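You operate a simulated robot arm through the tools that you are given. There is no shell and no other tool.

You run a simulated robot arm. Do the job below in one go: nothing can be reset, and whatever is moved stays where it is left.

## Task
Put the dial dumbbell in its tray, dial 0.75 and lock it.
Fine: blue slider back to 0.
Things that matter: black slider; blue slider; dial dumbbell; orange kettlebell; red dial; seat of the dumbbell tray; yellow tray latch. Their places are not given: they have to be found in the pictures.

It is judged by the outcome, as a careful person would: the job done as asked, and still so three seconds after it is handed in. It fails if anything else is knocked over, pushed out of place, dropped, spilled or broken.

## Robot
A 7-joint arm with a four-finger gripper, fixed in place. Base frame: the origin is on the floor under the middle of its stand, x ahead of it, y to its left, z up. Lengths are in m, angles in degrees, forces in N, time in s.
It reaches about 1.223 m from its shoulder. Its first joint turns from -69.0 to 172.0 degrees. Payload 3.67 kg.
Tool frame: the origin (TCP) lies between the finger pads and is the grasp point; the fingertips stand 0.028 m ahead of it; z points along the fingers, y is the line along which they close. The gripper opens to 0.112 m; its body begins 0.073 m behind the TCP.
Orientation is told as [roll, pitch, yaw] about the base's x, y, z axes, in that order, counted from this pose: with the fingers straight down and closing along the base's y, the tool's x points along the base's -x, its y along +y and its z along -z.

## Interface
- The arm moves only by the tool servo_tool. Its argument "motion" is a list that holds one entry, the list of rows, each a list of 7 numbers: the turn, a rotation vector about the tool's x, y, z in degrees, then the shift along the tool's x, y, z in mm, then the finger opening in mm, from 0 to 112. In form: [[[rx, ry, rz, x, y, z, claw], ...]]. A call has 1 to 20 rows; each row shifts and turns the commanded pose from where the row before left it, along the tool's axes as they then stand. A row lasts 0.2 s, in which the tool goes at most 0.05 m and 8.6 degrees; a call with a longer step from one row to the next is refused whole, and so is a gripper value outside its range. Where a pose cannot be reached the arm comes as near as it can. A force on the tool above 40 N (or 10 N above the force at the start of the call, whichever is more), or a blocked arm, ends the call early, and 0.2 s more pass. The fingers move at their own pace (about 0.1025 m/s each) and stop on an object; they squeeze with about 28 N. The grip force told is the motor's: it shows also when the fingers shut on nothing. Time passes only in rows, and 0.2 s behind the last, so rows that do not move let the fingers close. The reply holds the time, the measured pose of the TCP, the force on the tool along the base axes, the opening and the grip force, in the units named above and with some noise, with the torque about the TCP (base axes, N m) and any sound that the robot's microphone picked up.
- Cameras (640 x 400 px; columns grow to the right, rows downward): "scene" is fixed at [0.2196, -0.6478, 1.5147]; the picture's right is [0.55, -0.84, 0.00], its down [-0.55, -0.36, -0.75] and it looks along [0.63, 0.41, -0.66] (base axes); focal length 317 px, centre (320, 200). "wrist" rides on the gripper at [0.06, -0.018, -0.104] in the tool frame; the picture's right is [0.29, 0.96, 0.00], its down [-0.80, 0.24, -0.55] and it looks along [-0.53, 0.16, 0.83] (tool axes); focal length 234 px, centre (320, 200).
- snapshot(camera): a new picture of that camera. It takes no simulated time.
- move_column(by): slides the trunk up (or, below 0, down) by that many m; the arm rides with it, the base frame stays. It gives what a move gives, with no picture.
- pixel_to_xyz(camera, pixels): for up to 12 pixels [column, row] of the newest picture of that camera ("zoom" is the newest enlarged one), the place [x, y, z] in the base frame of the surface seen there, good to about 0.003 m. It takes no simulated time.
- close_up(camera, box): a new picture of the part [left, top, right, bottom] of that camera's present view, enlarged. It takes no simulated time.
- job_done(): hands the job in; it is judged then, once.

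Unless the task says otherwise, let go and move clear before handing in.

The tools are called after "Emit:" as a command line: name --argument value ..., lists and objects as JSON in quotes. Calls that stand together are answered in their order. servo_tool: Moves the arm, as the interface text tells. Its arguments: {"type":"object","properties":{"motion":{"type":"array","items":{"type":"array","items":{"type":"array","items":{"type":"number"}}}}},"required":["motion"]} The other tools are called the same way: move_column (by) moves the trunk up or down; snapshot (camera) takes a picture; pixel_to_xyz (camera, pixels) gives the place of the surface under pixels of a picture; close_up (camera, box) takes an enlarged picture of a part of a camera's view; job_done () hands the job in.

At the start:

```text
t: 0.0
position: [0.5134, -0.163, 1.2778]
orientation: [-0.1, 0.1, 0.1]
contact_force: [-0.9, 0.5, 0.6]
ft_torque: [-0.02, 0.02, 0.0]
grip_width: 0.1117
grasp_force: 0.2
trunk travel left (down, up): [-0.7, 0.14]
```

scene: 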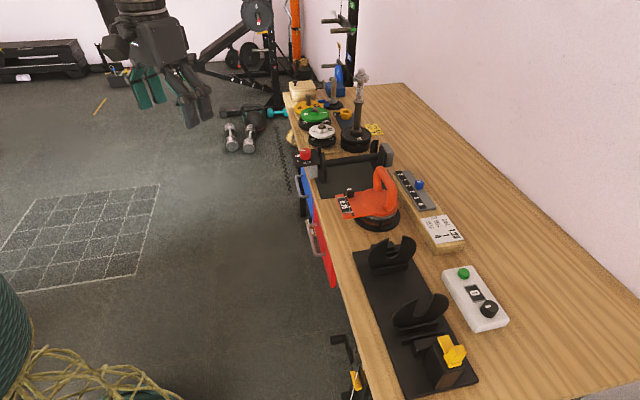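
wrist: 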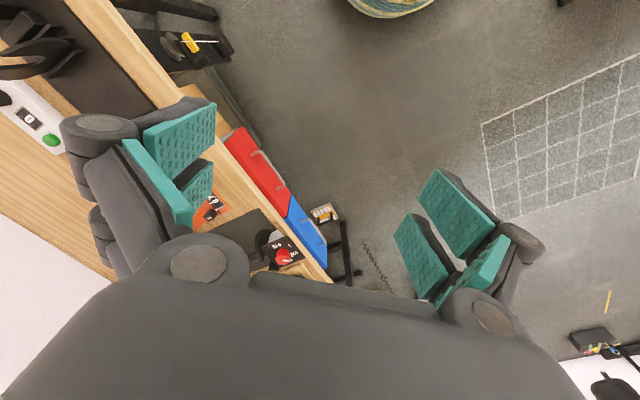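

The scene picture shows a bench with several devices: an orange kettlebell around (375,205), a black tray with a yellow latch around (420,320), and sliders near (415,190). I'll enlarge several regions to identify the parts.

Emit:
close_up --camera "scene" --box '[280, 60, 440, 160]'

Emit:
close_up --camera "scene" --box '[300, 140, 460, 240]'

Emit:
close_up --camera "scene" --box '[320, 225, 560, 400]'

```text
4.00 times, centred on (360, 110) of scene
```

zoom: 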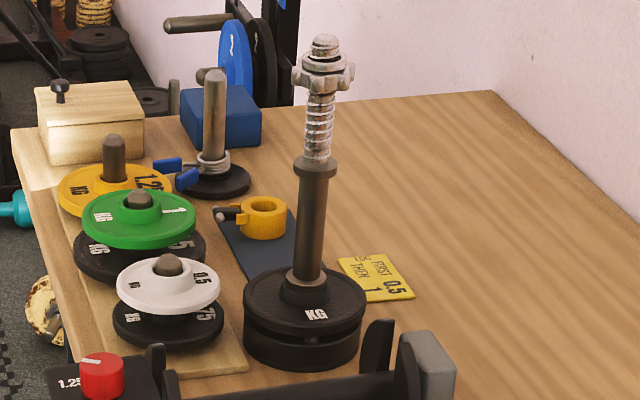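

```text
4.00 times, centred on (380, 190) of scene
```

zoom: 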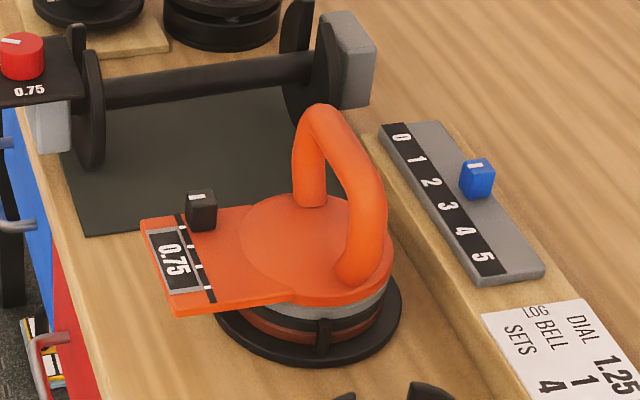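

```text
2.29 times, centred on (440, 312) of scene
```

zoom: 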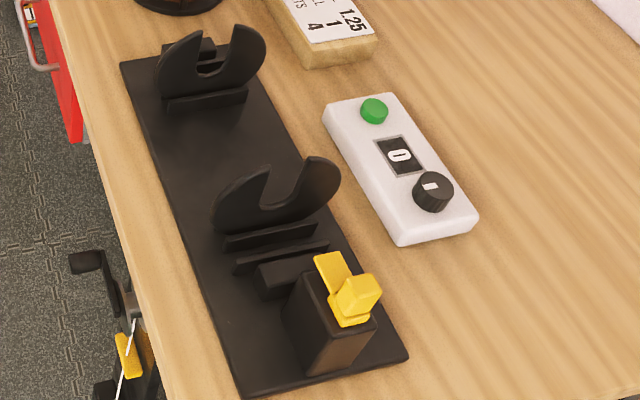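

The dumbbell lies on a dark mat with its red dial at about (305,154); the tray has two cradles and a yellow latch. I'll measure points in each area.

Emit:
pixel_to_xyz --camera "zoom" --pixels '[[190, 80], [235, 45], [190, 98], [265, 200], [320, 170], [285, 222], [330, 290], [355, 295], [335, 270], [220, 360], [140, 75], [395, 350]]'

Emit:
pixel_to_xyz --camera "scene" --pixels '[[305, 153], [308, 158], [324, 166], [340, 163], [365, 157], [375, 153], [388, 155], [385, 148], [312, 168], [350, 160], [322, 160], [372, 145]]'

Emit:
pixel_to_xyz --camera "scene" --pixels '[[419, 184], [419, 188], [400, 174], [421, 203], [350, 192], [345, 205], [380, 170], [390, 195], [462, 272], [488, 310], [378, 215], [340, 185]]'

```text
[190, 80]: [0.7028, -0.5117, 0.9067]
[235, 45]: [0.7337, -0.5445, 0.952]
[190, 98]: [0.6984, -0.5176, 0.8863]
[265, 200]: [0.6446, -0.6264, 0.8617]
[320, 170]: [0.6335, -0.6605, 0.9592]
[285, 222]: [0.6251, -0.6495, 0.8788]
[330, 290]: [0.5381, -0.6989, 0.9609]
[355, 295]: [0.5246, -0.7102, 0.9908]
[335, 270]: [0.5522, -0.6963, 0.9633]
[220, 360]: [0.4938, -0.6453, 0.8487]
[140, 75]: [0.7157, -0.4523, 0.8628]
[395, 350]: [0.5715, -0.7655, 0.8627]
```

```text
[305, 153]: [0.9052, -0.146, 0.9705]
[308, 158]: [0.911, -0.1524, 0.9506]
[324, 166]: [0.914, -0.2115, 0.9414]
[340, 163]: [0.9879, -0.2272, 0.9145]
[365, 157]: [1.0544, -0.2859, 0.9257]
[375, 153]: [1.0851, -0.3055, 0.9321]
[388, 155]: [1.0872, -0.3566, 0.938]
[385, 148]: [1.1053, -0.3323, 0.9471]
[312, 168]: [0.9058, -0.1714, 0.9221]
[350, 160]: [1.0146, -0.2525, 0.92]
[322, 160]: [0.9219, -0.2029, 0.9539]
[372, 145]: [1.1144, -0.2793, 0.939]
```

```text
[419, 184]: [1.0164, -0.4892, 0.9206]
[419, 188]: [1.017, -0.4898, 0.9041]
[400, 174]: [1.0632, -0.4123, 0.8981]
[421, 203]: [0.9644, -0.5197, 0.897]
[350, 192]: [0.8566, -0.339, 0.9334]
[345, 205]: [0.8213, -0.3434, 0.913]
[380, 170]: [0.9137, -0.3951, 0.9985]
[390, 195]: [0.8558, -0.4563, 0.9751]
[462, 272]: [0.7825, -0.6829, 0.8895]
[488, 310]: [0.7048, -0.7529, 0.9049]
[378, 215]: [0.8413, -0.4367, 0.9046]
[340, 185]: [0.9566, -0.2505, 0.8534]
```

The table top is near z 0.85 and the dumbbell bar near z 0.92. I'll check the tall spindle and other obstacles before moving the wrist camera closer.

Emit:
pixel_to_xyz --camera "scene" --pixels '[[361, 75], [355, 128], [356, 146], [333, 82], [320, 128], [312, 115], [375, 129], [400, 100], [300, 180], [322, 197], [335, 210], [350, 197]]'

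Emit:
servo_tool --motion '[[[0, 0, 0, -30, -10, 0, 112], [0, 0, 0, -40, -15, 0, 112], [0, 0, 0, -40, -15, 0, 112], [0, 0, 0, -40, -15, 0, 112], [0, 0, 0, -40, -15, 0, 112], [0, 0, 0, -30, -15, 0, 112], [0, 0, 0, -30, -15, 0, 112], [0, 0, 0, 0, 0, 0, 112]]]'

Emit:
snapshot --camera "wrist"

```text
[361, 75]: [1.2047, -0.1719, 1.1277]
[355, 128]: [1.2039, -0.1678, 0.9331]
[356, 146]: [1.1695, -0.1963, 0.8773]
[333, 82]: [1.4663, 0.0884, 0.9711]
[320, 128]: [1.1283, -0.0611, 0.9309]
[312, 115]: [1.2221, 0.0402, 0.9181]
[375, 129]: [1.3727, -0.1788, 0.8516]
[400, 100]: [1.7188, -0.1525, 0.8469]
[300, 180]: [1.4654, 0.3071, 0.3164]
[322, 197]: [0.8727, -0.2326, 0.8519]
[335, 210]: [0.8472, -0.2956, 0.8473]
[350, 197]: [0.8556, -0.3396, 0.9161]
```

```text
t: 1.8
position: [0.7622, -0.2629, 1.2812]
orientation: [0.0, 0.0, 0.1]
contact_force: [1.4, -0.2, 0.1]
ft_torque: [-0.01, -0.03, -0.01]
grip_width: 0.1118
grasp_force: 0.1
trunk travel left (down, up): [-0.7, 0.14]
```

```text
taken
```

wrist: 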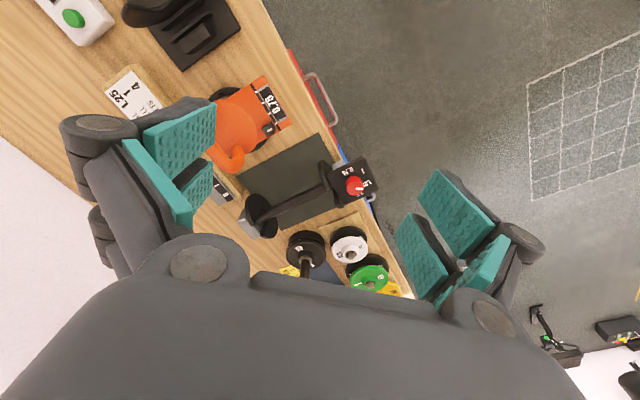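

Emit:
close_up --camera "wrist" --box '[200, 120, 400, 245]'

Emit:
close_up --camera "wrist" --box '[310, 150, 390, 210]'

Emit:
pixel_to_xyz --camera "wrist" --pixels '[[354, 186], [345, 180], [368, 190], [330, 185], [323, 185], [300, 198], [280, 210], [262, 218], [248, 222], [322, 165], [325, 200], [310, 194]]'

```text
3.20 times, centred on (300, 182) of wrist
```

zoom: 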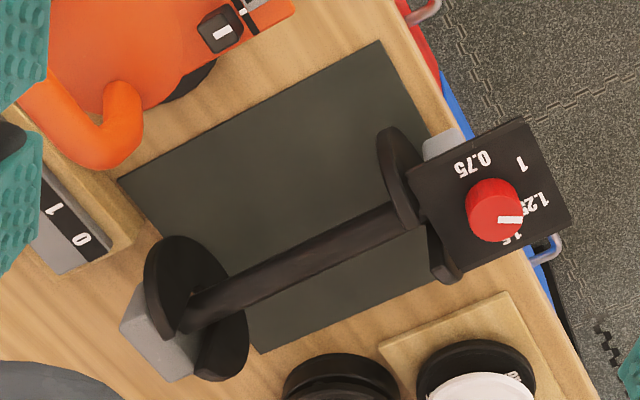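

```text
6.67 times, centred on (350, 180) of wrist
```

zoom: 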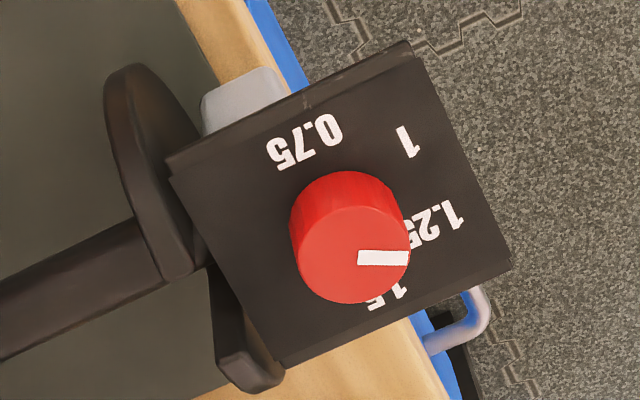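

```text
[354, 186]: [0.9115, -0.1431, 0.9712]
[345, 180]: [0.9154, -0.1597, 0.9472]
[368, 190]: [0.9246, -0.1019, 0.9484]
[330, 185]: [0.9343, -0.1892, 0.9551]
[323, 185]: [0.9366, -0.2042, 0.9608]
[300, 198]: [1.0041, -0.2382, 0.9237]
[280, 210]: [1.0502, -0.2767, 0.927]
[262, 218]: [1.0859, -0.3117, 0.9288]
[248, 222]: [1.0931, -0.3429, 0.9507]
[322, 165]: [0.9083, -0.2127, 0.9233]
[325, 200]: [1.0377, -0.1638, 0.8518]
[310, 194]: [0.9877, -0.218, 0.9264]
```

The dumbbell axis runs about -45° with the dial (currently pointing between 1.25 and 1.5) at (0.911,-0.143). I'll go lower for a closer look.

Emit:
servo_tool --motion '[[[0, 0, 0, -10, 10, 30, 112], [0, 0, 0, -10, 10, 40, 112], [0, 0, 0, -10, 10, 40, 112], [0, 0, 0, -10, 10, 30, 112], [0, 0, 0, 0, 0, 0, 112]]]'

Emit:
snapshot --camera "wrist"

Emit:
close_up --camera "wrist" --box '[200, 120, 400, 245]'

```text
t: 3.0
position: [0.8029, -0.2226, 1.1418]
orientation: [0.1, 0.0, 0.1]
contact_force: [-0.2, 0.5, 0.4]
ft_torque: [0.02, 0.0, -0.02]
grip_width: 0.1121
grasp_force: 0.0
trunk travel left (down, up): [-0.7, 0.14]
```

```text
taken
```

wrist: 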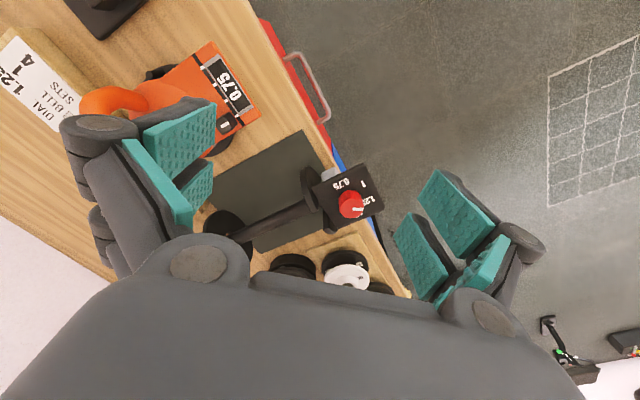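

```text
3.20 times, centred on (300, 182) of wrist
```

zoom: 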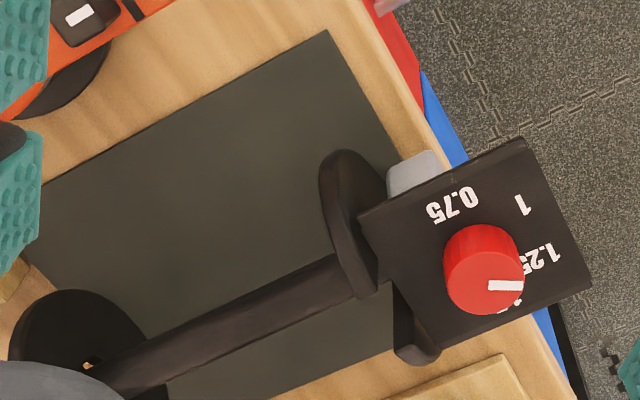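

I'll enlarge the scene camera's view of the dumbbell ends and the tray to understand their shape.

Emit:
close_up --camera "scene" --box '[290, 130, 400, 200]'

Emit:
close_up --camera "scene" --box '[345, 230, 485, 400]'

Emit:
close_up --camera "scene" --box '[385, 160, 445, 215]'

```text
5.71 times, centred on (345, 165) of scene
```

zoom: 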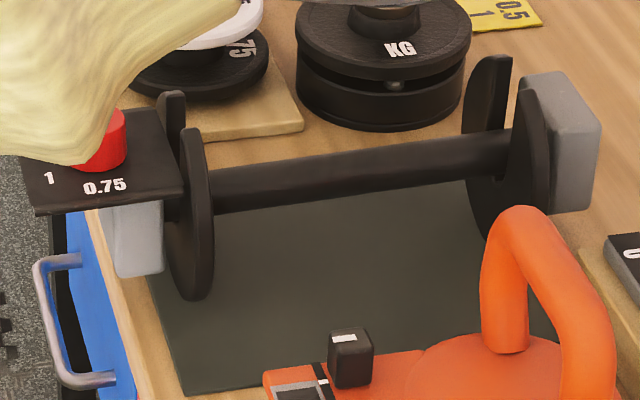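

```text
2.35 times, centred on (415, 315) of scene
```

zoom: 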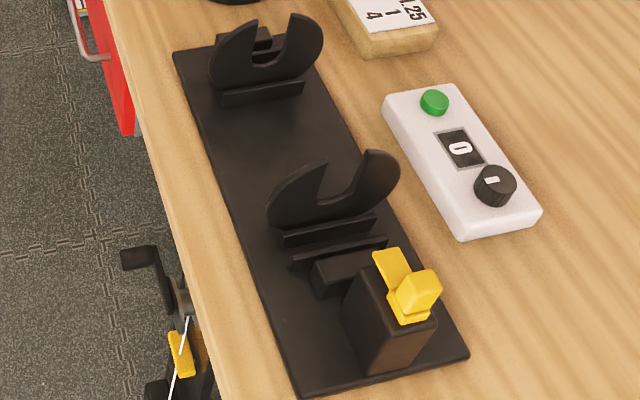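

```text
7.27 times, centred on (415, 188) of scene
```

zoom: 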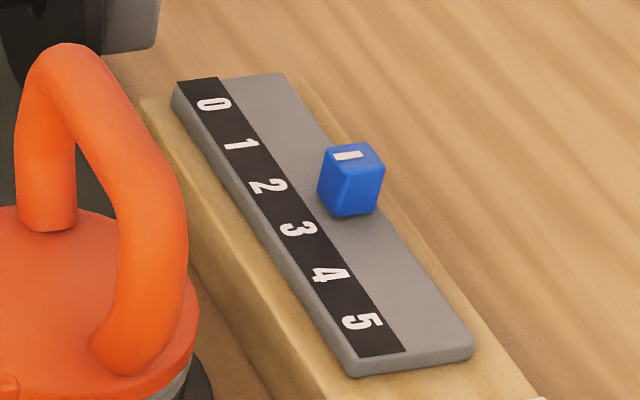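

The dumbbell has slotted plates with grey end caps, and the tray has U-slot plates between ridges plus the latch block. I'll go view the tray from above.

Emit:
servo_tool --motion '[[[0, 0, 0, 0, 0, -40, 112], [0, 0, 0, 15, -20, -20, 112], [0, 0, 0, 25, -35, 0, 112], [0, 0, 0, 25, -35, 0, 112], [0, 0, 0, 25, -35, 0, 112], [0, 0, 0, 25, -35, 0, 112], [0, 0, 0, 25, -35, 0, 112], [0, 0, 0, 25, -35, 0, 112], [0, 0, 0, 25, -35, 0, 112], [0, 0, 0, 25, -35, 0, 112], [0, 0, 0, 25, -35, 0, 112], [0, 0, 0, 25, -35, 0, 112], [0, 0, 0, 25, -35, 0, 112], [0, 0, 0, 10, -20, 0, 112], [0, 0, 0, 0, 0, 0, 112]]]'

Emit:
snapshot --camera "wrist"

```text
t: 6.2
position: [0.5051, -0.652, 1.1952]
orientation: [0.2, 0.0, 0.0]
contact_force: [0.2, -0.7, 0.5]
ft_torque: [-0.03, -0.06, 0.0]
grip_width: 0.1123
grasp_force: 0.1
trunk travel left (down, up): [-0.7, 0.14]
```

```text
taken
```

wrist: 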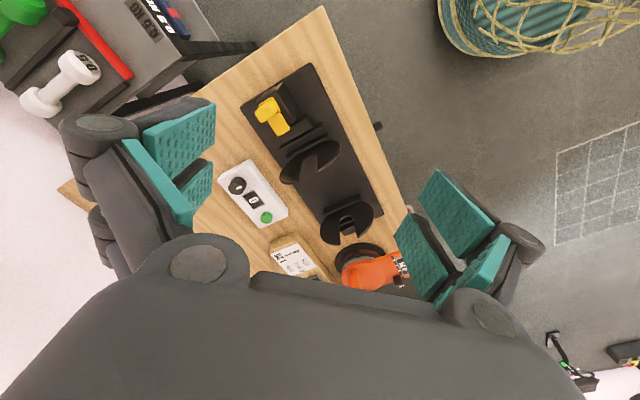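

Emit:
close_up --camera "wrist" --box '[230, 60, 400, 250]'

Emit:
close_up --camera "wrist" --box '[245, 75, 345, 190]'

Emit:
close_up --camera "wrist" --box '[300, 170, 400, 250]'

Emit:
pixel_to_xyz --camera "wrist" --pixels '[[310, 66], [243, 106], [383, 212], [300, 160], [310, 135], [317, 127], [347, 195], [345, 225], [335, 180], [275, 120], [290, 95], [270, 112]]'

```text
2.11 times, centred on (315, 155) of wrist
```

zoom: 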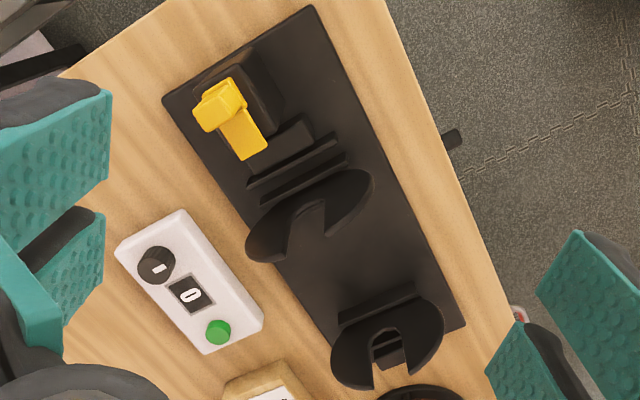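

```text
3.48 times, centred on (295, 132) of wrist
```

zoom: 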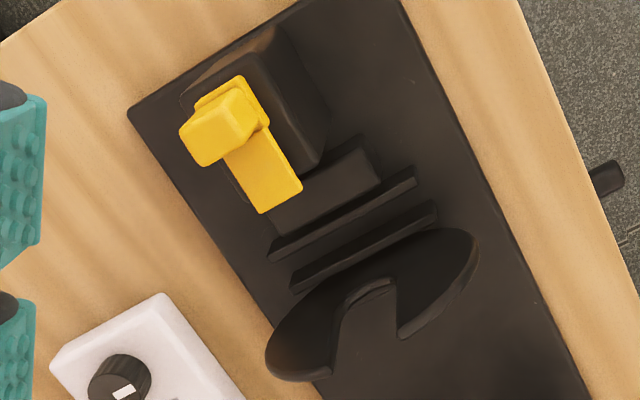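

```text
5.00 times, centred on (350, 210) of wrist
```

zoom: 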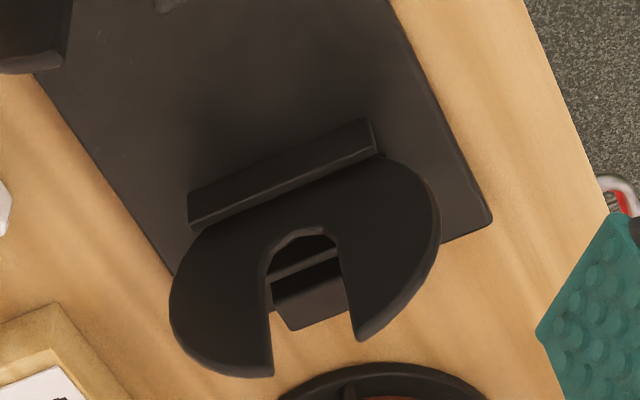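

```text
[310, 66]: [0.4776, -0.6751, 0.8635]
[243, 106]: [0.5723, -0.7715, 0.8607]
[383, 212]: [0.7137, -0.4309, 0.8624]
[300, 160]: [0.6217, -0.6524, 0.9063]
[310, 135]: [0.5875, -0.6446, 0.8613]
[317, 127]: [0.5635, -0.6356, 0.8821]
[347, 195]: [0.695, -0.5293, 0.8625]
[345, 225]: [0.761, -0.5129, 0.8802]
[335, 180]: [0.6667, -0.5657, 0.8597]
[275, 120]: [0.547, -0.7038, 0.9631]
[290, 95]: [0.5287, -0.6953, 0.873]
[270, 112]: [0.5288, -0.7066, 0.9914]
```

The tray lies along about 46°, with ridges forming slots near each plate and blocks at the ends. I'll measure the far-end details in the newest enlarged view.

Emit:
pixel_to_xyz --camera "zoom" --pixels '[[192, 190], [370, 120], [200, 225], [378, 150], [270, 370], [365, 335], [308, 237], [300, 268], [310, 260], [312, 290], [295, 322], [345, 310]]'

Emit:
pixel_to_xyz --camera "zoom" --pixels '[[172, 310], [440, 200], [220, 280], [400, 200], [270, 275], [325, 240], [490, 225], [420, 30], [290, 310], [280, 285], [335, 262], [235, 370]]'

```text
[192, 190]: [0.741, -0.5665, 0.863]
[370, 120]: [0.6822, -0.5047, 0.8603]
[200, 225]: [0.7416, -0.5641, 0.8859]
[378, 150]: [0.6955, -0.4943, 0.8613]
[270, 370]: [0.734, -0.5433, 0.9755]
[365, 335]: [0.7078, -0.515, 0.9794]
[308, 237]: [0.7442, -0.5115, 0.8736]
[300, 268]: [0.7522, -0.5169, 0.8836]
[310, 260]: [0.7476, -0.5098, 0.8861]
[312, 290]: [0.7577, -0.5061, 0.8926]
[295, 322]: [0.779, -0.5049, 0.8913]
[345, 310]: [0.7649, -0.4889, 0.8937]
```

```text
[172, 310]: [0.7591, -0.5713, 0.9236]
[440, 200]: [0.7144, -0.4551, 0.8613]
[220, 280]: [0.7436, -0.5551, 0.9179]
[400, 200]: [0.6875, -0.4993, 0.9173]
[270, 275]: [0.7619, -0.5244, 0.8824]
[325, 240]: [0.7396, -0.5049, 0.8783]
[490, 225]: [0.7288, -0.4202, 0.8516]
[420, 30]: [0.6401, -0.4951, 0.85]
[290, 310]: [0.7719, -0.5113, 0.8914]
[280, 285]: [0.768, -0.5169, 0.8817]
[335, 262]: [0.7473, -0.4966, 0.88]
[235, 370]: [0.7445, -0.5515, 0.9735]
```

Far-end plate face sits at about s=0.118 along the tray axis. Now I'll measure the latch-end features.

Emit:
close_up --camera "wrist" --box '[245, 75, 345, 190]'

Emit:
pixel_to_xyz --camera "zoom" --pixels '[[270, 250], [412, 175], [295, 280], [435, 210], [300, 290], [437, 222], [330, 345], [390, 310], [280, 215], [370, 150], [330, 190], [360, 265]]'

Emit:
pixel_to_xyz --camera "zoom" --pixels '[[300, 190], [262, 210], [240, 150], [225, 110], [195, 150], [240, 85], [215, 95], [268, 60], [320, 165], [300, 360], [440, 300], [365, 290]]'

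```text
3.48 times, centred on (295, 132) of wrist
```

zoom: 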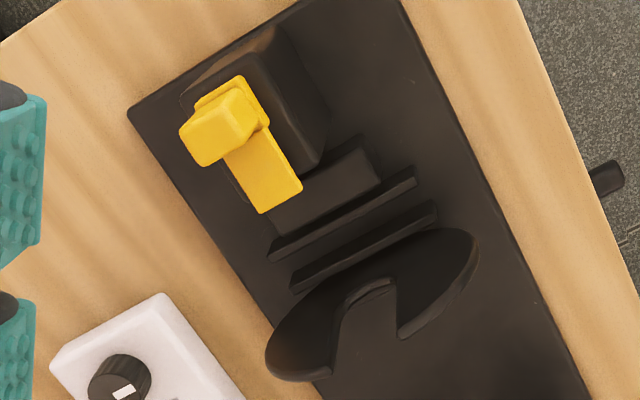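

```text
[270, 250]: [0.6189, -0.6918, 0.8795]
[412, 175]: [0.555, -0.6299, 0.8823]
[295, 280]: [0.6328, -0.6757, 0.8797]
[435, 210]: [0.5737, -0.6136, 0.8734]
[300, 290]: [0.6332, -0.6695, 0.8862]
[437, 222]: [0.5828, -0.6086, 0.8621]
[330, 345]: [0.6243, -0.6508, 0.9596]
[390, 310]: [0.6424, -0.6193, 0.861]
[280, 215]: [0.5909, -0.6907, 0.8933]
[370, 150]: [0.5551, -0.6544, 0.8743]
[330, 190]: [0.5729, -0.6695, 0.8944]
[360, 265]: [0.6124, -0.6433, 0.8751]
```

```text
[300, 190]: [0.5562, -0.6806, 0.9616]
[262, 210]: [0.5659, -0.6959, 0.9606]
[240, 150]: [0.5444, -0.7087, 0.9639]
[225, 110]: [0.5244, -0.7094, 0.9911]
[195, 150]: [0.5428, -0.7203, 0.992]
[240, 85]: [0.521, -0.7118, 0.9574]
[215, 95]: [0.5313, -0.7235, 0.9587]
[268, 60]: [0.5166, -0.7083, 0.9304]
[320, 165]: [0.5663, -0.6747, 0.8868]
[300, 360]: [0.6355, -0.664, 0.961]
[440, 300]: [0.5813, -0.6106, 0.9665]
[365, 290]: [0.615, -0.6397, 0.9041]
```

Tray slots and block positions are consistent with the dumbbell seating with its dial end away from the latch. Now I'll look at the gripper itself in the scene camera to learn the finger geometry.

Emit:
snapshot --camera "scene"

Emit:
close_up --camera "wrist" --box '[60, 80, 260, 260]'

Emit:
close_up --camera "wrist" --box '[370, 140, 570, 340]'

```text
taken
```

scene: 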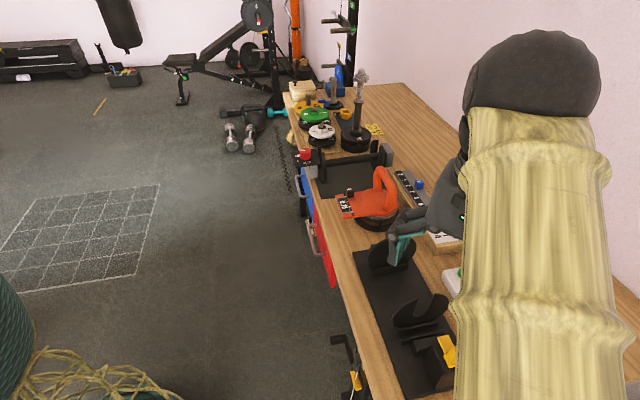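

```text
2.22 times, centred on (160, 170) of wrist
```

zoom: 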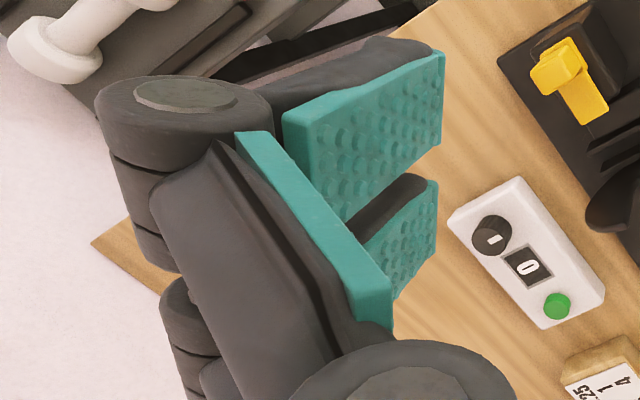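

```text
2.00 times, centred on (470, 240) of wrist
```

zoom: 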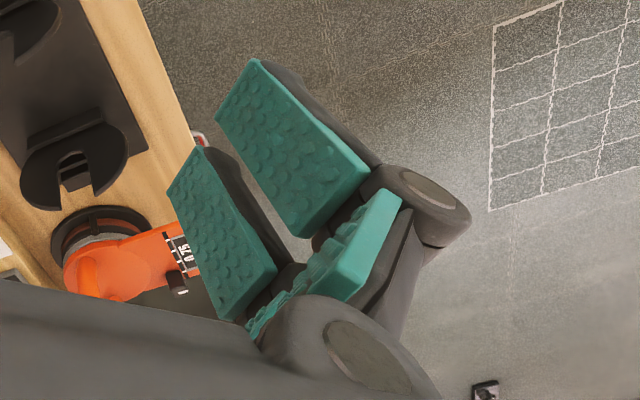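

The gripper has paired padded fingers on each side. I'll measure the pad corners to know the gap between fingers on the same side.

Emit:
pixel_to_xyz --camera "zoom" --pixels '[[256, 66], [220, 118], [296, 230], [364, 175], [200, 155], [174, 190], [225, 312], [272, 270], [390, 195], [345, 285], [262, 330], [330, 240]]'

```text
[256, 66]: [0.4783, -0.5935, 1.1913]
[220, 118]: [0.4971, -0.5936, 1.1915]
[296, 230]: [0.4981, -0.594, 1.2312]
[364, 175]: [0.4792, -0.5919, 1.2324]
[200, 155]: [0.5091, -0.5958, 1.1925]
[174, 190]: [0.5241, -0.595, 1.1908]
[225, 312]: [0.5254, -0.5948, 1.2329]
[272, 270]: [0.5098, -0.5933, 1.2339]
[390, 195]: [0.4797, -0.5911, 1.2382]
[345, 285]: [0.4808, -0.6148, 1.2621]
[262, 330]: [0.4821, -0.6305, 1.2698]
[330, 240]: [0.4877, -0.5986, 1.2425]
```

Finger pads are each about 20 mm wide with a ~11 mm gap between paired fingers. I'll close to 28 mm in free air to see how the pads move relative to the TCP.

Emit:
servo_tool --motion '[[[0, 0, 0, 0, 0, 0, 28], [0, 0, 0, 0, 0, 0, 28], [0, 0, 0, 0, 0, 0, 28], [0, 0, 0, 0, 0, 0, 28]]]'

Emit:
snapshot --camera "wrist"

Emit:
close_up --camera "wrist" --box '[200, 100, 440, 300]'

```text
t: 7.2
position: [0.5059, -0.644, 1.1999]
orientation: [-0.1, 0.0, 0.1]
contact_force: [0.6, 0.5, 0.4]
ft_torque: [0.06, -0.01, -0.03]
grip_width: 0.0277
grasp_force: 0.1
trunk travel left (down, up): [-0.7, 0.14]
```

```text
taken
```

wrist: 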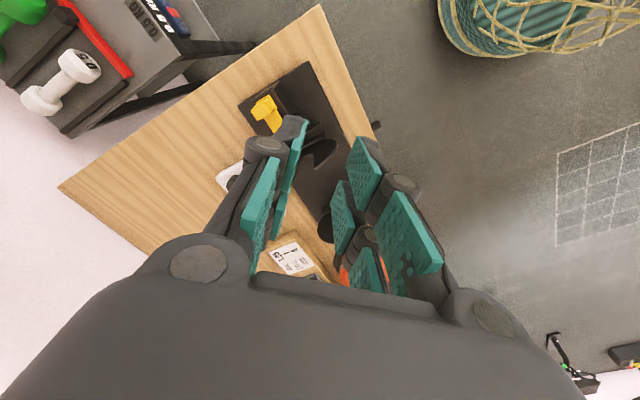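

```text
2.00 times, centred on (320, 200) of wrist
```

zoom: 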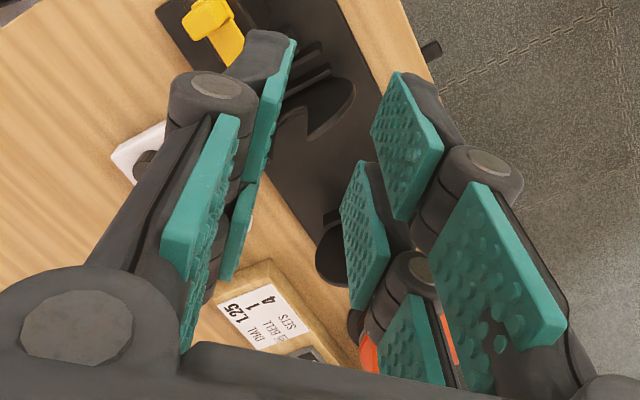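

With fingers at 28 mm the pads face each other. I'll measure the pad corners now in this state.

Emit:
pixel_to_xyz --camera "zoom" --pixels '[[400, 76], [372, 133], [398, 215], [440, 155], [362, 165], [342, 205], [356, 305], [386, 255], [292, 45], [250, 170], [276, 110], [225, 270]]'

Emit:
snapshot --camera "scene"

```text
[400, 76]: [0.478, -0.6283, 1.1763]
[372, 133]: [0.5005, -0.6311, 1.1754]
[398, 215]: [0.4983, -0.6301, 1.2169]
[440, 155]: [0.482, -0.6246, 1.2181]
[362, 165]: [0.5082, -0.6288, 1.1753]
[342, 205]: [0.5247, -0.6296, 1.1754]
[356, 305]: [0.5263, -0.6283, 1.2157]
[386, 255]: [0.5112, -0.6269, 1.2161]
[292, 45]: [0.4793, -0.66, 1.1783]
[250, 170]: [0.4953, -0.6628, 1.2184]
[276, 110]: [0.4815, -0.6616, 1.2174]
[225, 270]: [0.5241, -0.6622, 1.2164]
```

```text
taken
```

scene: 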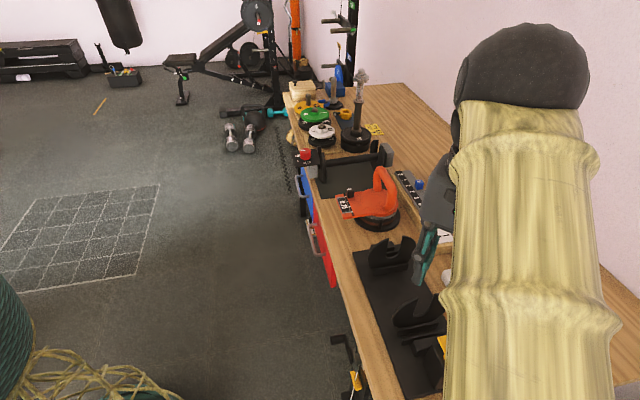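

Pads span about ±21 mm in height around the TCP at 28 mm opening, and retract ~16 mm when fully open. Next I'll take a closer look at the latch.

Emit:
servo_tool --motion '[[[0, 0, 0, 0, 0, 0, 112], [0, 0, 0, 12, -20, 30, 112], [0, 0, 0, 12, -30, 40, 112], [0, 0, 0, 12, -30, 40, 112], [0, 0, 0, 0, 0, 0, 112]]]'

Emit:
snapshot --camera "wrist"

Emit:
close_up --camera "wrist" --box '[250, 80, 400, 200]'

```text
refused: row 3 steps farther than a row can; nothing moved
```

```text
taken
```

wrist: 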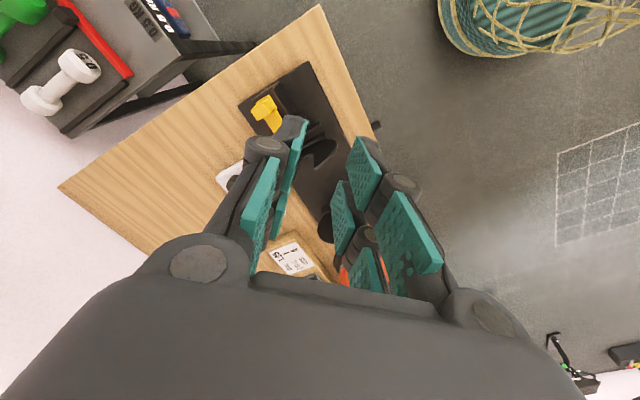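

```text
3.33 times, centred on (325, 140) of wrist
```

zoom: 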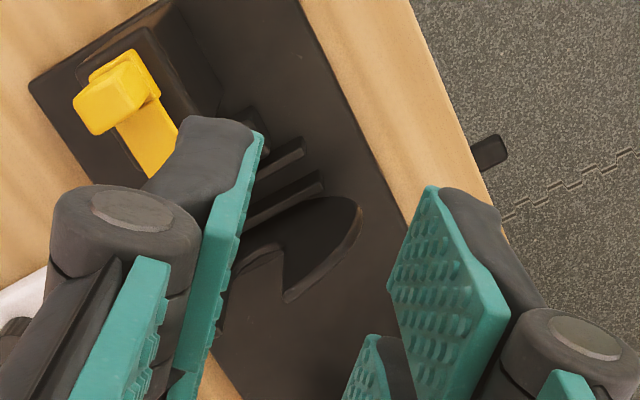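

The step was over 50 mm, so the call was refused; I'll split it into smaller steps.

Emit:
servo_tool --motion '[[[0, 0, 0, 0, 0, 0, 112], [0, 0, 0, 10, -20, 30, 112], [0, 0, 0, 10, -20, 30, 112], [0, 0, 0, 10, -20, 30, 112], [0, 0, 0, 6, -20, 20, 112], [0, 0, 0, 0, 0, 0, 112]]]'

Emit:
snapshot --camera "wrist"

Emit:
close_up --camera "wrist" --box '[240, 100, 400, 200]'

```text
t: 8.6
position: [0.4725, -0.7192, 1.1022]
orientation: [0.0, -1.0, -0.5]
contact_force: [-0.6, 0.6, -8.8]
ft_torque: [-0.05, -0.03, 0.01]
grip_width: 0.1119
grasp_force: 0.2
out of reach, approached as far as the arm can: row 5
trunk travel left (down, up): [-0.7, 0.14]
```

```text
taken
```

wrist: 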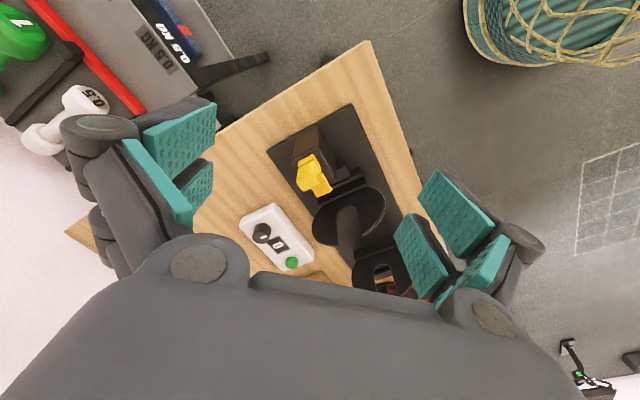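

```text
4.00 times, centred on (320, 150) of wrist
```

zoom: 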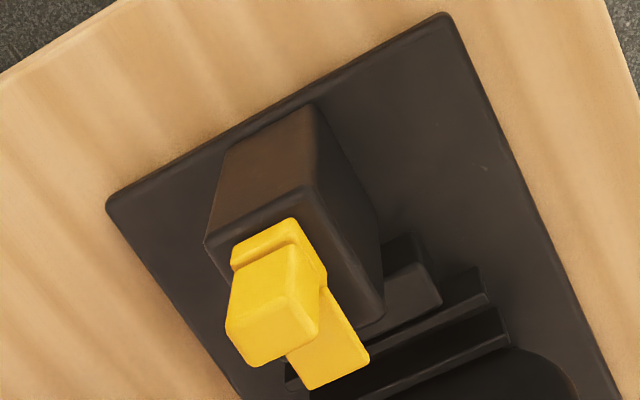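

The latch looks like a sliding bolt: a flat yellow tab with a raised knob on a black post. The arm hit a reach limit here; I'll back up and check the readings.

Emit:
servo_tool --motion '[[[0, 0, 0, -10, 30, -20, 112], [0, 0, 0, -10, 20, -30, 112], [0, 0, 0, 0, 0, 0, 112]]]'

Emit:
snapshot --camera "wrist"

```text
t: 9.4
position: [0.4882, -0.6613, 1.1502]
orientation: [-0.3, 0.0, 0.0]
contact_force: [-0.6, 0.0, -0.7]
ft_torque: [0.04, 0.04, 0.02]
grip_width: 0.1121
grasp_force: 0.1
trunk travel left (down, up): [-0.7, 0.14]
```

```text
taken
```

wrist: 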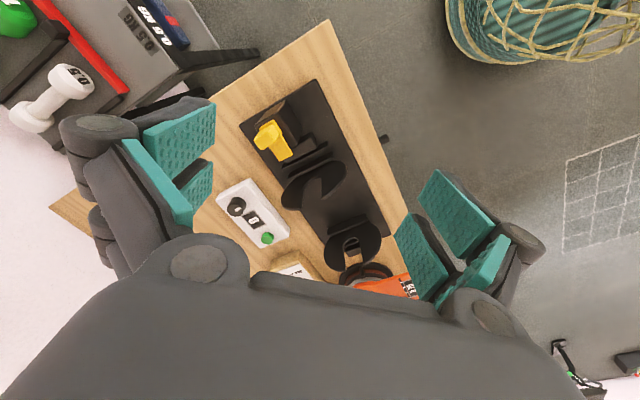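

I'll raise and return toward the dumbbell, viewing it from above to measure its pose accurately.

Emit:
servo_tool --motion '[[[0, 0, 0, 0, 0, -40, 112], [0, 0, 0, -31, 33, 0, 112], [0, 0, 0, -31, 33, 0, 112], [0, 0, 0, -31, 33, 0, 112], [0, 0, 0, -31, 33, 0, 112], [0, 0, 0, -31, 33, 0, 112], [0, 0, 0, -31, 33, 0, 112], [0, 0, 0, -31, 33, 0, 112], [0, 0, 0, -31, 33, 0, 112], [0, 0, 0, -31, 33, 0, 112], [0, 0, 0, -31, 33, 0, 112], [0, 0, 0, -31, 33, 0, 112], [0, 0, 0, -31, 33, 0, 112], [0, 0, 0, 0, 0, 0, 112], [0, 0, 0, 0, 0, 0, 112]]]'

Emit:
snapshot --camera "wrist"

Emit:
snapshot --camera "scene"

```text
t: 12.6
position: [0.8633, -0.2684, 1.1842]
orientation: [0.0, 0.1, 0.1]
contact_force: [1.1, -0.2, 0.4]
ft_torque: [-0.02, 0.01, -0.03]
grip_width: 0.1119
grasp_force: 0.0
trunk travel left (down, up): [-0.7, 0.14]
```

```text
taken
```

wrist: 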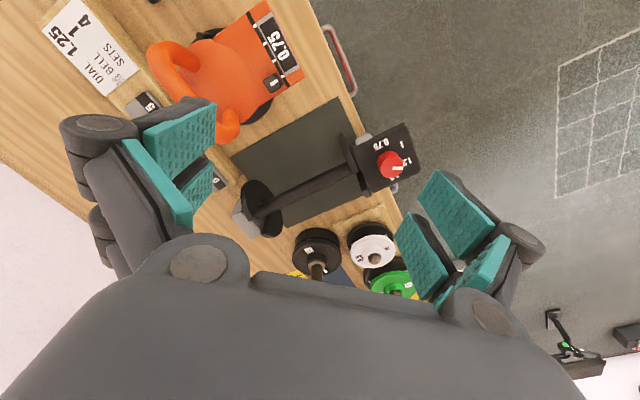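

```text
taken
```

scene: 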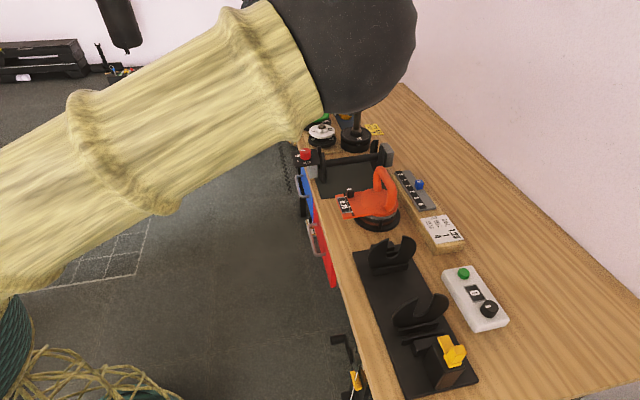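

The view is good. I'll enlarge the dumbbell and query points on the bar, plates and end caps.

Emit:
close_up --camera "wrist" --box '[225, 115, 425, 240]'

Emit:
pixel_to_xyz --camera "zoom" --pixels '[[520, 160], [380, 170], [415, 150], [365, 120], [440, 245], [400, 195], [220, 265], [150, 300], [300, 235], [360, 212], [140, 215], [50, 330]]'

```text
3.20 times, centred on (325, 178) of wrist
```

zoom: 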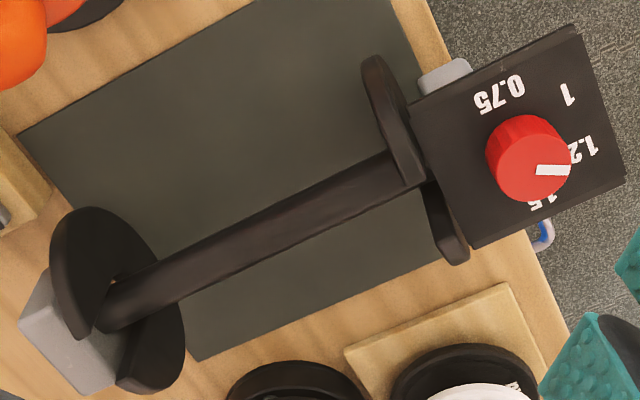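

```text
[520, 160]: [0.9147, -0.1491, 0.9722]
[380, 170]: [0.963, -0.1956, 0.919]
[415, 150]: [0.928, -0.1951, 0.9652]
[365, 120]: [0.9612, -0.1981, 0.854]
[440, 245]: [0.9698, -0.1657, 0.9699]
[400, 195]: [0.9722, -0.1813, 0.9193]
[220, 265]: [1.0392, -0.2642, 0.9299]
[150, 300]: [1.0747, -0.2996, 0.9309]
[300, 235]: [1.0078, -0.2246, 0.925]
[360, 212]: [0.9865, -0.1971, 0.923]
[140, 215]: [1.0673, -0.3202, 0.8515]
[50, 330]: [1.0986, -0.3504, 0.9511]
```

I'll zoom further onto the bar's middle to fit its axis and height precisely.

Emit:
close_up --camera "wrist" --box '[265, 155, 361, 215]'

Emit:
close_up --camera "wrist" --box '[225, 165, 305, 245]'

Emit:
close_up --camera "wrist" --box '[330, 115, 430, 205]'

```text
6.67 times, centred on (313, 185) of wrist
```

zoom: 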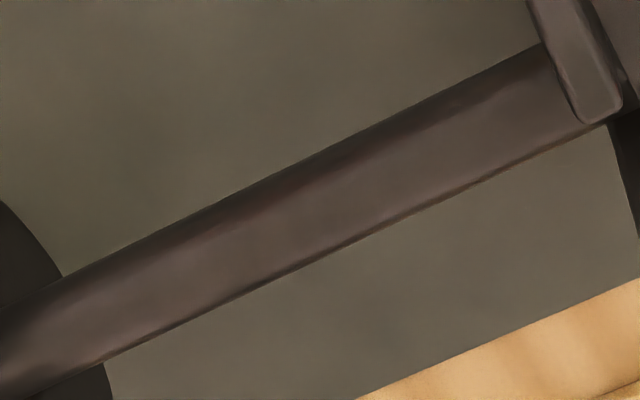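

```text
5.00 times, centred on (265, 205) of wrist
```

zoom: 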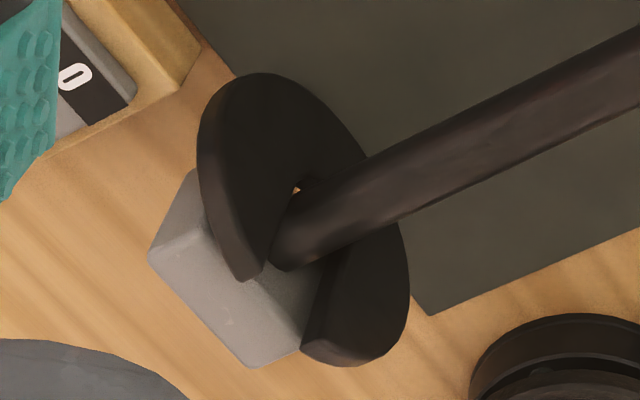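

```text
4.44 times, centred on (380, 160) of wrist
```

zoom: 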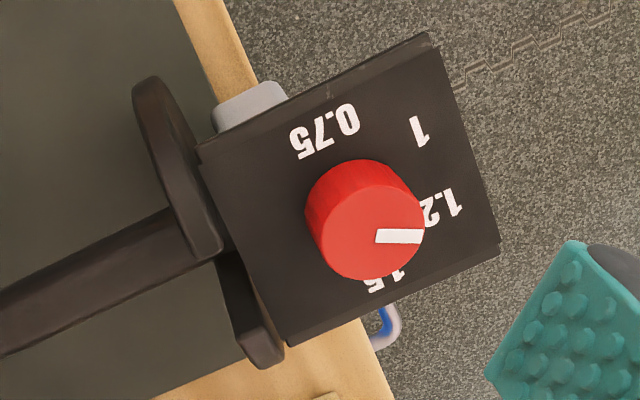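

Now I'll read the dial plate corners, knob and near plate positions from this newest enlargement.

Emit:
pixel_to_xyz --camera "zoom" --pixels '[[205, 155], [425, 48], [490, 240], [292, 330], [365, 235], [330, 185], [310, 215], [205, 240], [262, 355], [148, 85], [240, 105], [225, 130]]'

Emit:
close_up --camera "wrist" --box '[225, 165, 305, 245]'

Emit:
pixel_to_xyz --camera "zoom" --pixels '[[155, 255], [250, 360], [195, 180], [300, 345], [240, 272], [315, 345], [215, 110], [260, 80], [400, 330], [200, 260], [240, 300], [270, 320]]'

Emit:
close_up --camera "wrist" --box '[265, 155, 361, 215]'

Emit:
pixel_to_xyz --camera "zoom" --pixels '[[100, 265], [100, 310], [100, 350], [250, 195], [250, 240], [250, 285], [400, 125], [400, 170], [400, 210], [530, 60], [530, 100], [530, 145]]'

```text
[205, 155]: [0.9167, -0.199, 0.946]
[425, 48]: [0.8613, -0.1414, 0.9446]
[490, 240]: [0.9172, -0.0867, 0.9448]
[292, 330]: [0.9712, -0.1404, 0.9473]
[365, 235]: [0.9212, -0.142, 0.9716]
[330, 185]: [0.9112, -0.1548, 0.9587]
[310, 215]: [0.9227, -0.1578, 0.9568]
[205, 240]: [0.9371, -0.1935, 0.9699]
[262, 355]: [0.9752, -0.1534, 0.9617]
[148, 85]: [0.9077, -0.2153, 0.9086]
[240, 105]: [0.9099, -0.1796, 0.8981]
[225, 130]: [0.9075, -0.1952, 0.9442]
```

```text
5.00 times, centred on (265, 205) of wrist
```

zoom: 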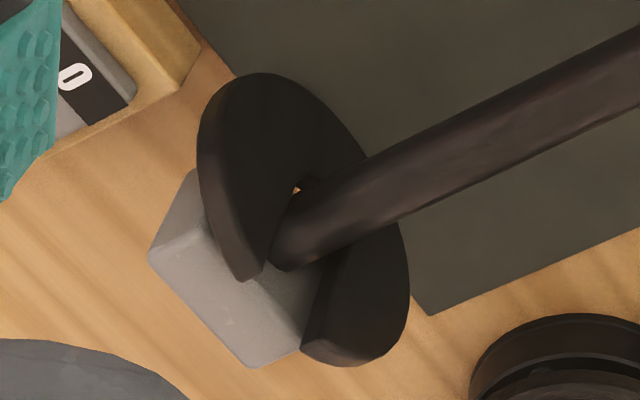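

```text
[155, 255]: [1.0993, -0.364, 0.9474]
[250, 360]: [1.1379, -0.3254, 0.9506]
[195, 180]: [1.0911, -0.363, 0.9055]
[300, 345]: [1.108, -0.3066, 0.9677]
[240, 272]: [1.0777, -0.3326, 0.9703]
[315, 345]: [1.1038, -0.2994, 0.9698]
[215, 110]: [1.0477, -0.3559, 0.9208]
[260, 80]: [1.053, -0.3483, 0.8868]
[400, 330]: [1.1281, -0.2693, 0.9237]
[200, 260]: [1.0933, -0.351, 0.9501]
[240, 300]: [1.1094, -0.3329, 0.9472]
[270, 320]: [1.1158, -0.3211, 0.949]
```

```text
6.67 times, centred on (313, 185) of wrist
```

zoom: 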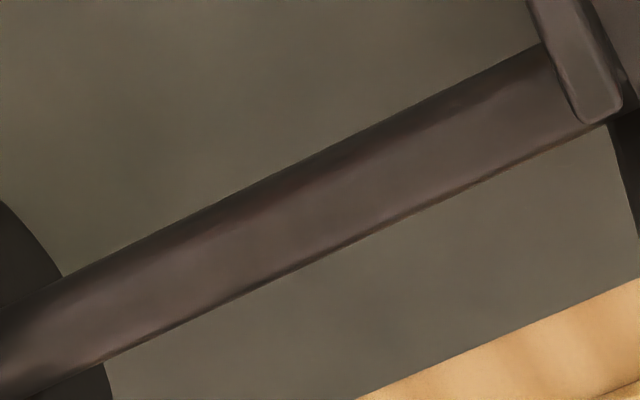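

```text
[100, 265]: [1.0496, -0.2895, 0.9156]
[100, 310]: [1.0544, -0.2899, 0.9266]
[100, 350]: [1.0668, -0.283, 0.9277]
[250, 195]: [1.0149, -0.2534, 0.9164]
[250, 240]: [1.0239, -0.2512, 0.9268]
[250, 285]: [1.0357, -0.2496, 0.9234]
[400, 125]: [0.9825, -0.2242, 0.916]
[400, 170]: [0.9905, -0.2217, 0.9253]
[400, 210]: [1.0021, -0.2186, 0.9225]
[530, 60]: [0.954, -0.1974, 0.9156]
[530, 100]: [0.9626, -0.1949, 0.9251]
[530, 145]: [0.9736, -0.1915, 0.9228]
```

The dumbbell axis lies at 135° through x+y≈0.774, its plates' centre is at about (1.020,-0.247), bar axis z≈0.916, and the dial sits at (0.917,-0.142). I'll move above its centre and yaw −45° to align the fingers across the bar.

Emit:
servo_tool --motion '[[[0, 0, 0, -30, 4, 0, 112], [0, 0, 0, -32, 4, 0, 112], [0, 0, 0, -32, 4, 0, 112], [0, 0, 0, -32, 4, 0, 112], [0, 0, 0, -30, 4, 0, 112], [0, 0, 7.5, 0, 0, 0, 112], [0, 0, 7.5, 0, 0, 0, 112], [0, 0, 7.5, 0, 0, 0, 112], [0, 0, 7.5, 0, 0, 0, 112], [0, 0, 7.5, 0, 0, 0, 112], [0, 0, 7.5, 0, 0, 0, 112], [0, 0, 0, 0, 0, 0, 80], [0, 0, 0, 0, 0, 0, 80]]]'

Emit:
snapshot --camera "wrist"

Emit:
snapshot --camera "scene"

```text
t: 15.4
position: [1.0173, -0.2509, 1.1865]
orientation: [0.0, 0.0, -45.0]
contact_force: [0.2, -0.3, 0.1]
ft_torque: [-0.01, 0.0, 0.0]
grip_width: 0.0799
grasp_force: 0.0
trunk travel left (down, up): [-0.7, 0.14]
```

```text
taken
```

wrist: 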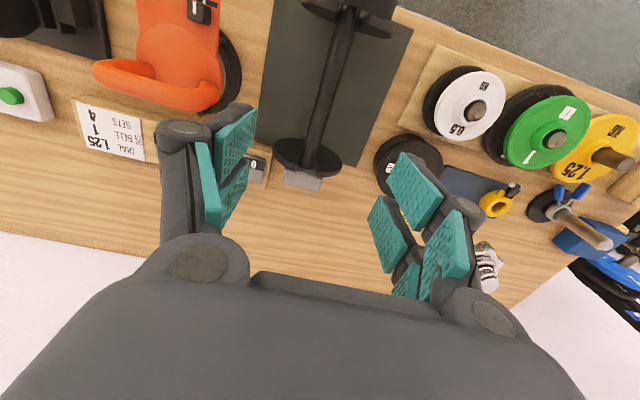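

```text
taken
```

scene: 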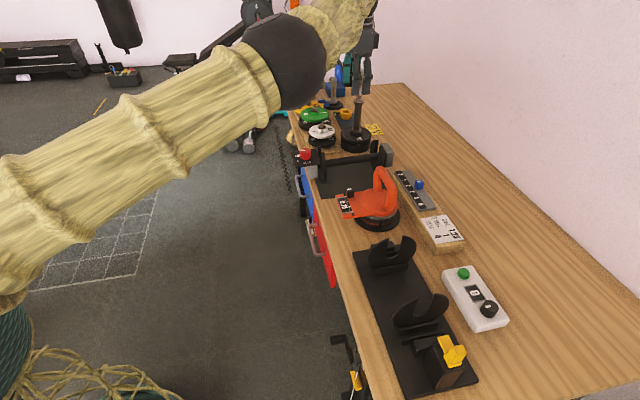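

The gripper is aligned over the bar, with the spindle nut about 0.19 m away laterally. I'll descend to just above the bar.

Emit:
servo_tool --motion '[[[0, 0, 0, 0, 0, 40, 80], [0, 0, 0, 0, 0, 40, 80], [0, 0, 0, 0, 0, 40, 80], [0, 0, 0, 0, 0, 40, 80], [0, 0, 0, 0, 0, 20, 80], [0, 0, 0, 0, 0, 0, 80], [0, 0, 0, 0, 0, 0, 80]]]'

Emit:
snapshot --camera "wrist"

Emit:
snapshot --camera "scene"

```text
t: 17.0
position: [1.0166, -0.2509, 1.0066]
orientation: [0.0, 0.1, -45.0]
contact_force: [-0.7, 0.2, -0.3]
ft_torque: [-0.03, 0.01, -0.02]
grip_width: 0.0796
grasp_force: 0.1
trunk travel left (down, up): [-0.7, 0.14]
```

```text
taken
```

wrist: 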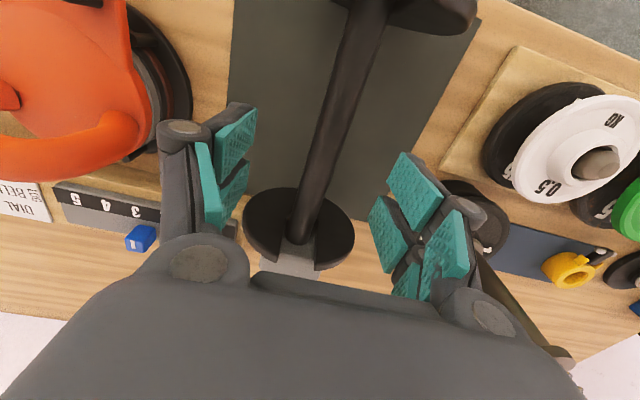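

```text
taken
```

scene: 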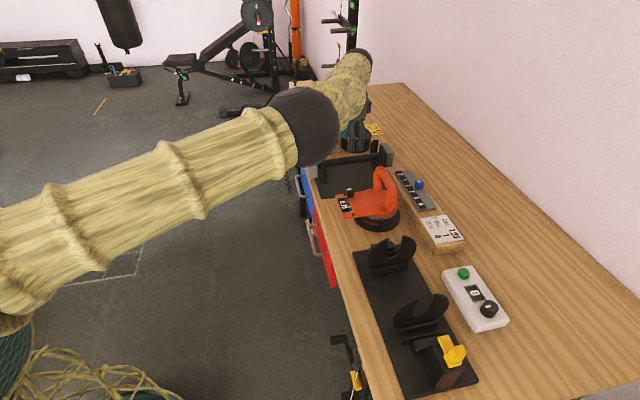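

I'm at z≈1.007 with the bar between the finger pairs. I'll measure the bar and pads in this view to check centring.

Emit:
pixel_to_xyz --camera "wrist" --pixels '[[345, 80], [325, 150], [335, 115], [312, 190], [420, 160], [390, 205], [245, 110], [240, 170], [448, 190], [205, 155], [300, 212], [380, 20]]'

Emit:
close_up --camera "wrist" --box '[220, 0, 460, 150]'

```text
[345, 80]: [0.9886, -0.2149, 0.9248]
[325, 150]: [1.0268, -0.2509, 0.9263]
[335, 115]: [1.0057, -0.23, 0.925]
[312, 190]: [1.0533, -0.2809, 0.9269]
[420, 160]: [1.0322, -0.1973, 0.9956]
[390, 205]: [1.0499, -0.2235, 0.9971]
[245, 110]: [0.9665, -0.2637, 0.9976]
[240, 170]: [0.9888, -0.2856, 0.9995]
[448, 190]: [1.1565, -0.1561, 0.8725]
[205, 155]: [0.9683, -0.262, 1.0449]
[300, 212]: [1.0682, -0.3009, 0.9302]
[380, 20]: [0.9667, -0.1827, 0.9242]
```

```text
2.67 times, centred on (340, 75) of wrist
```

zoom: 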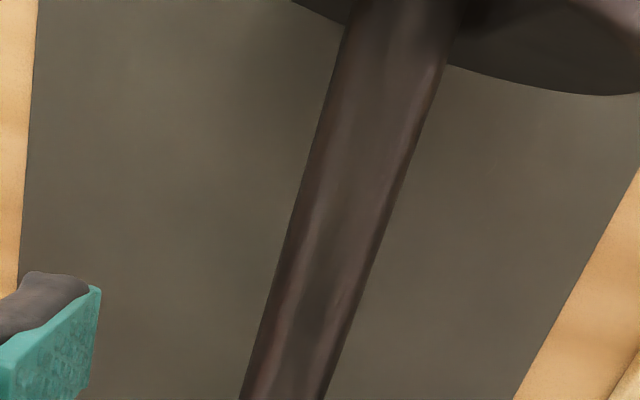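

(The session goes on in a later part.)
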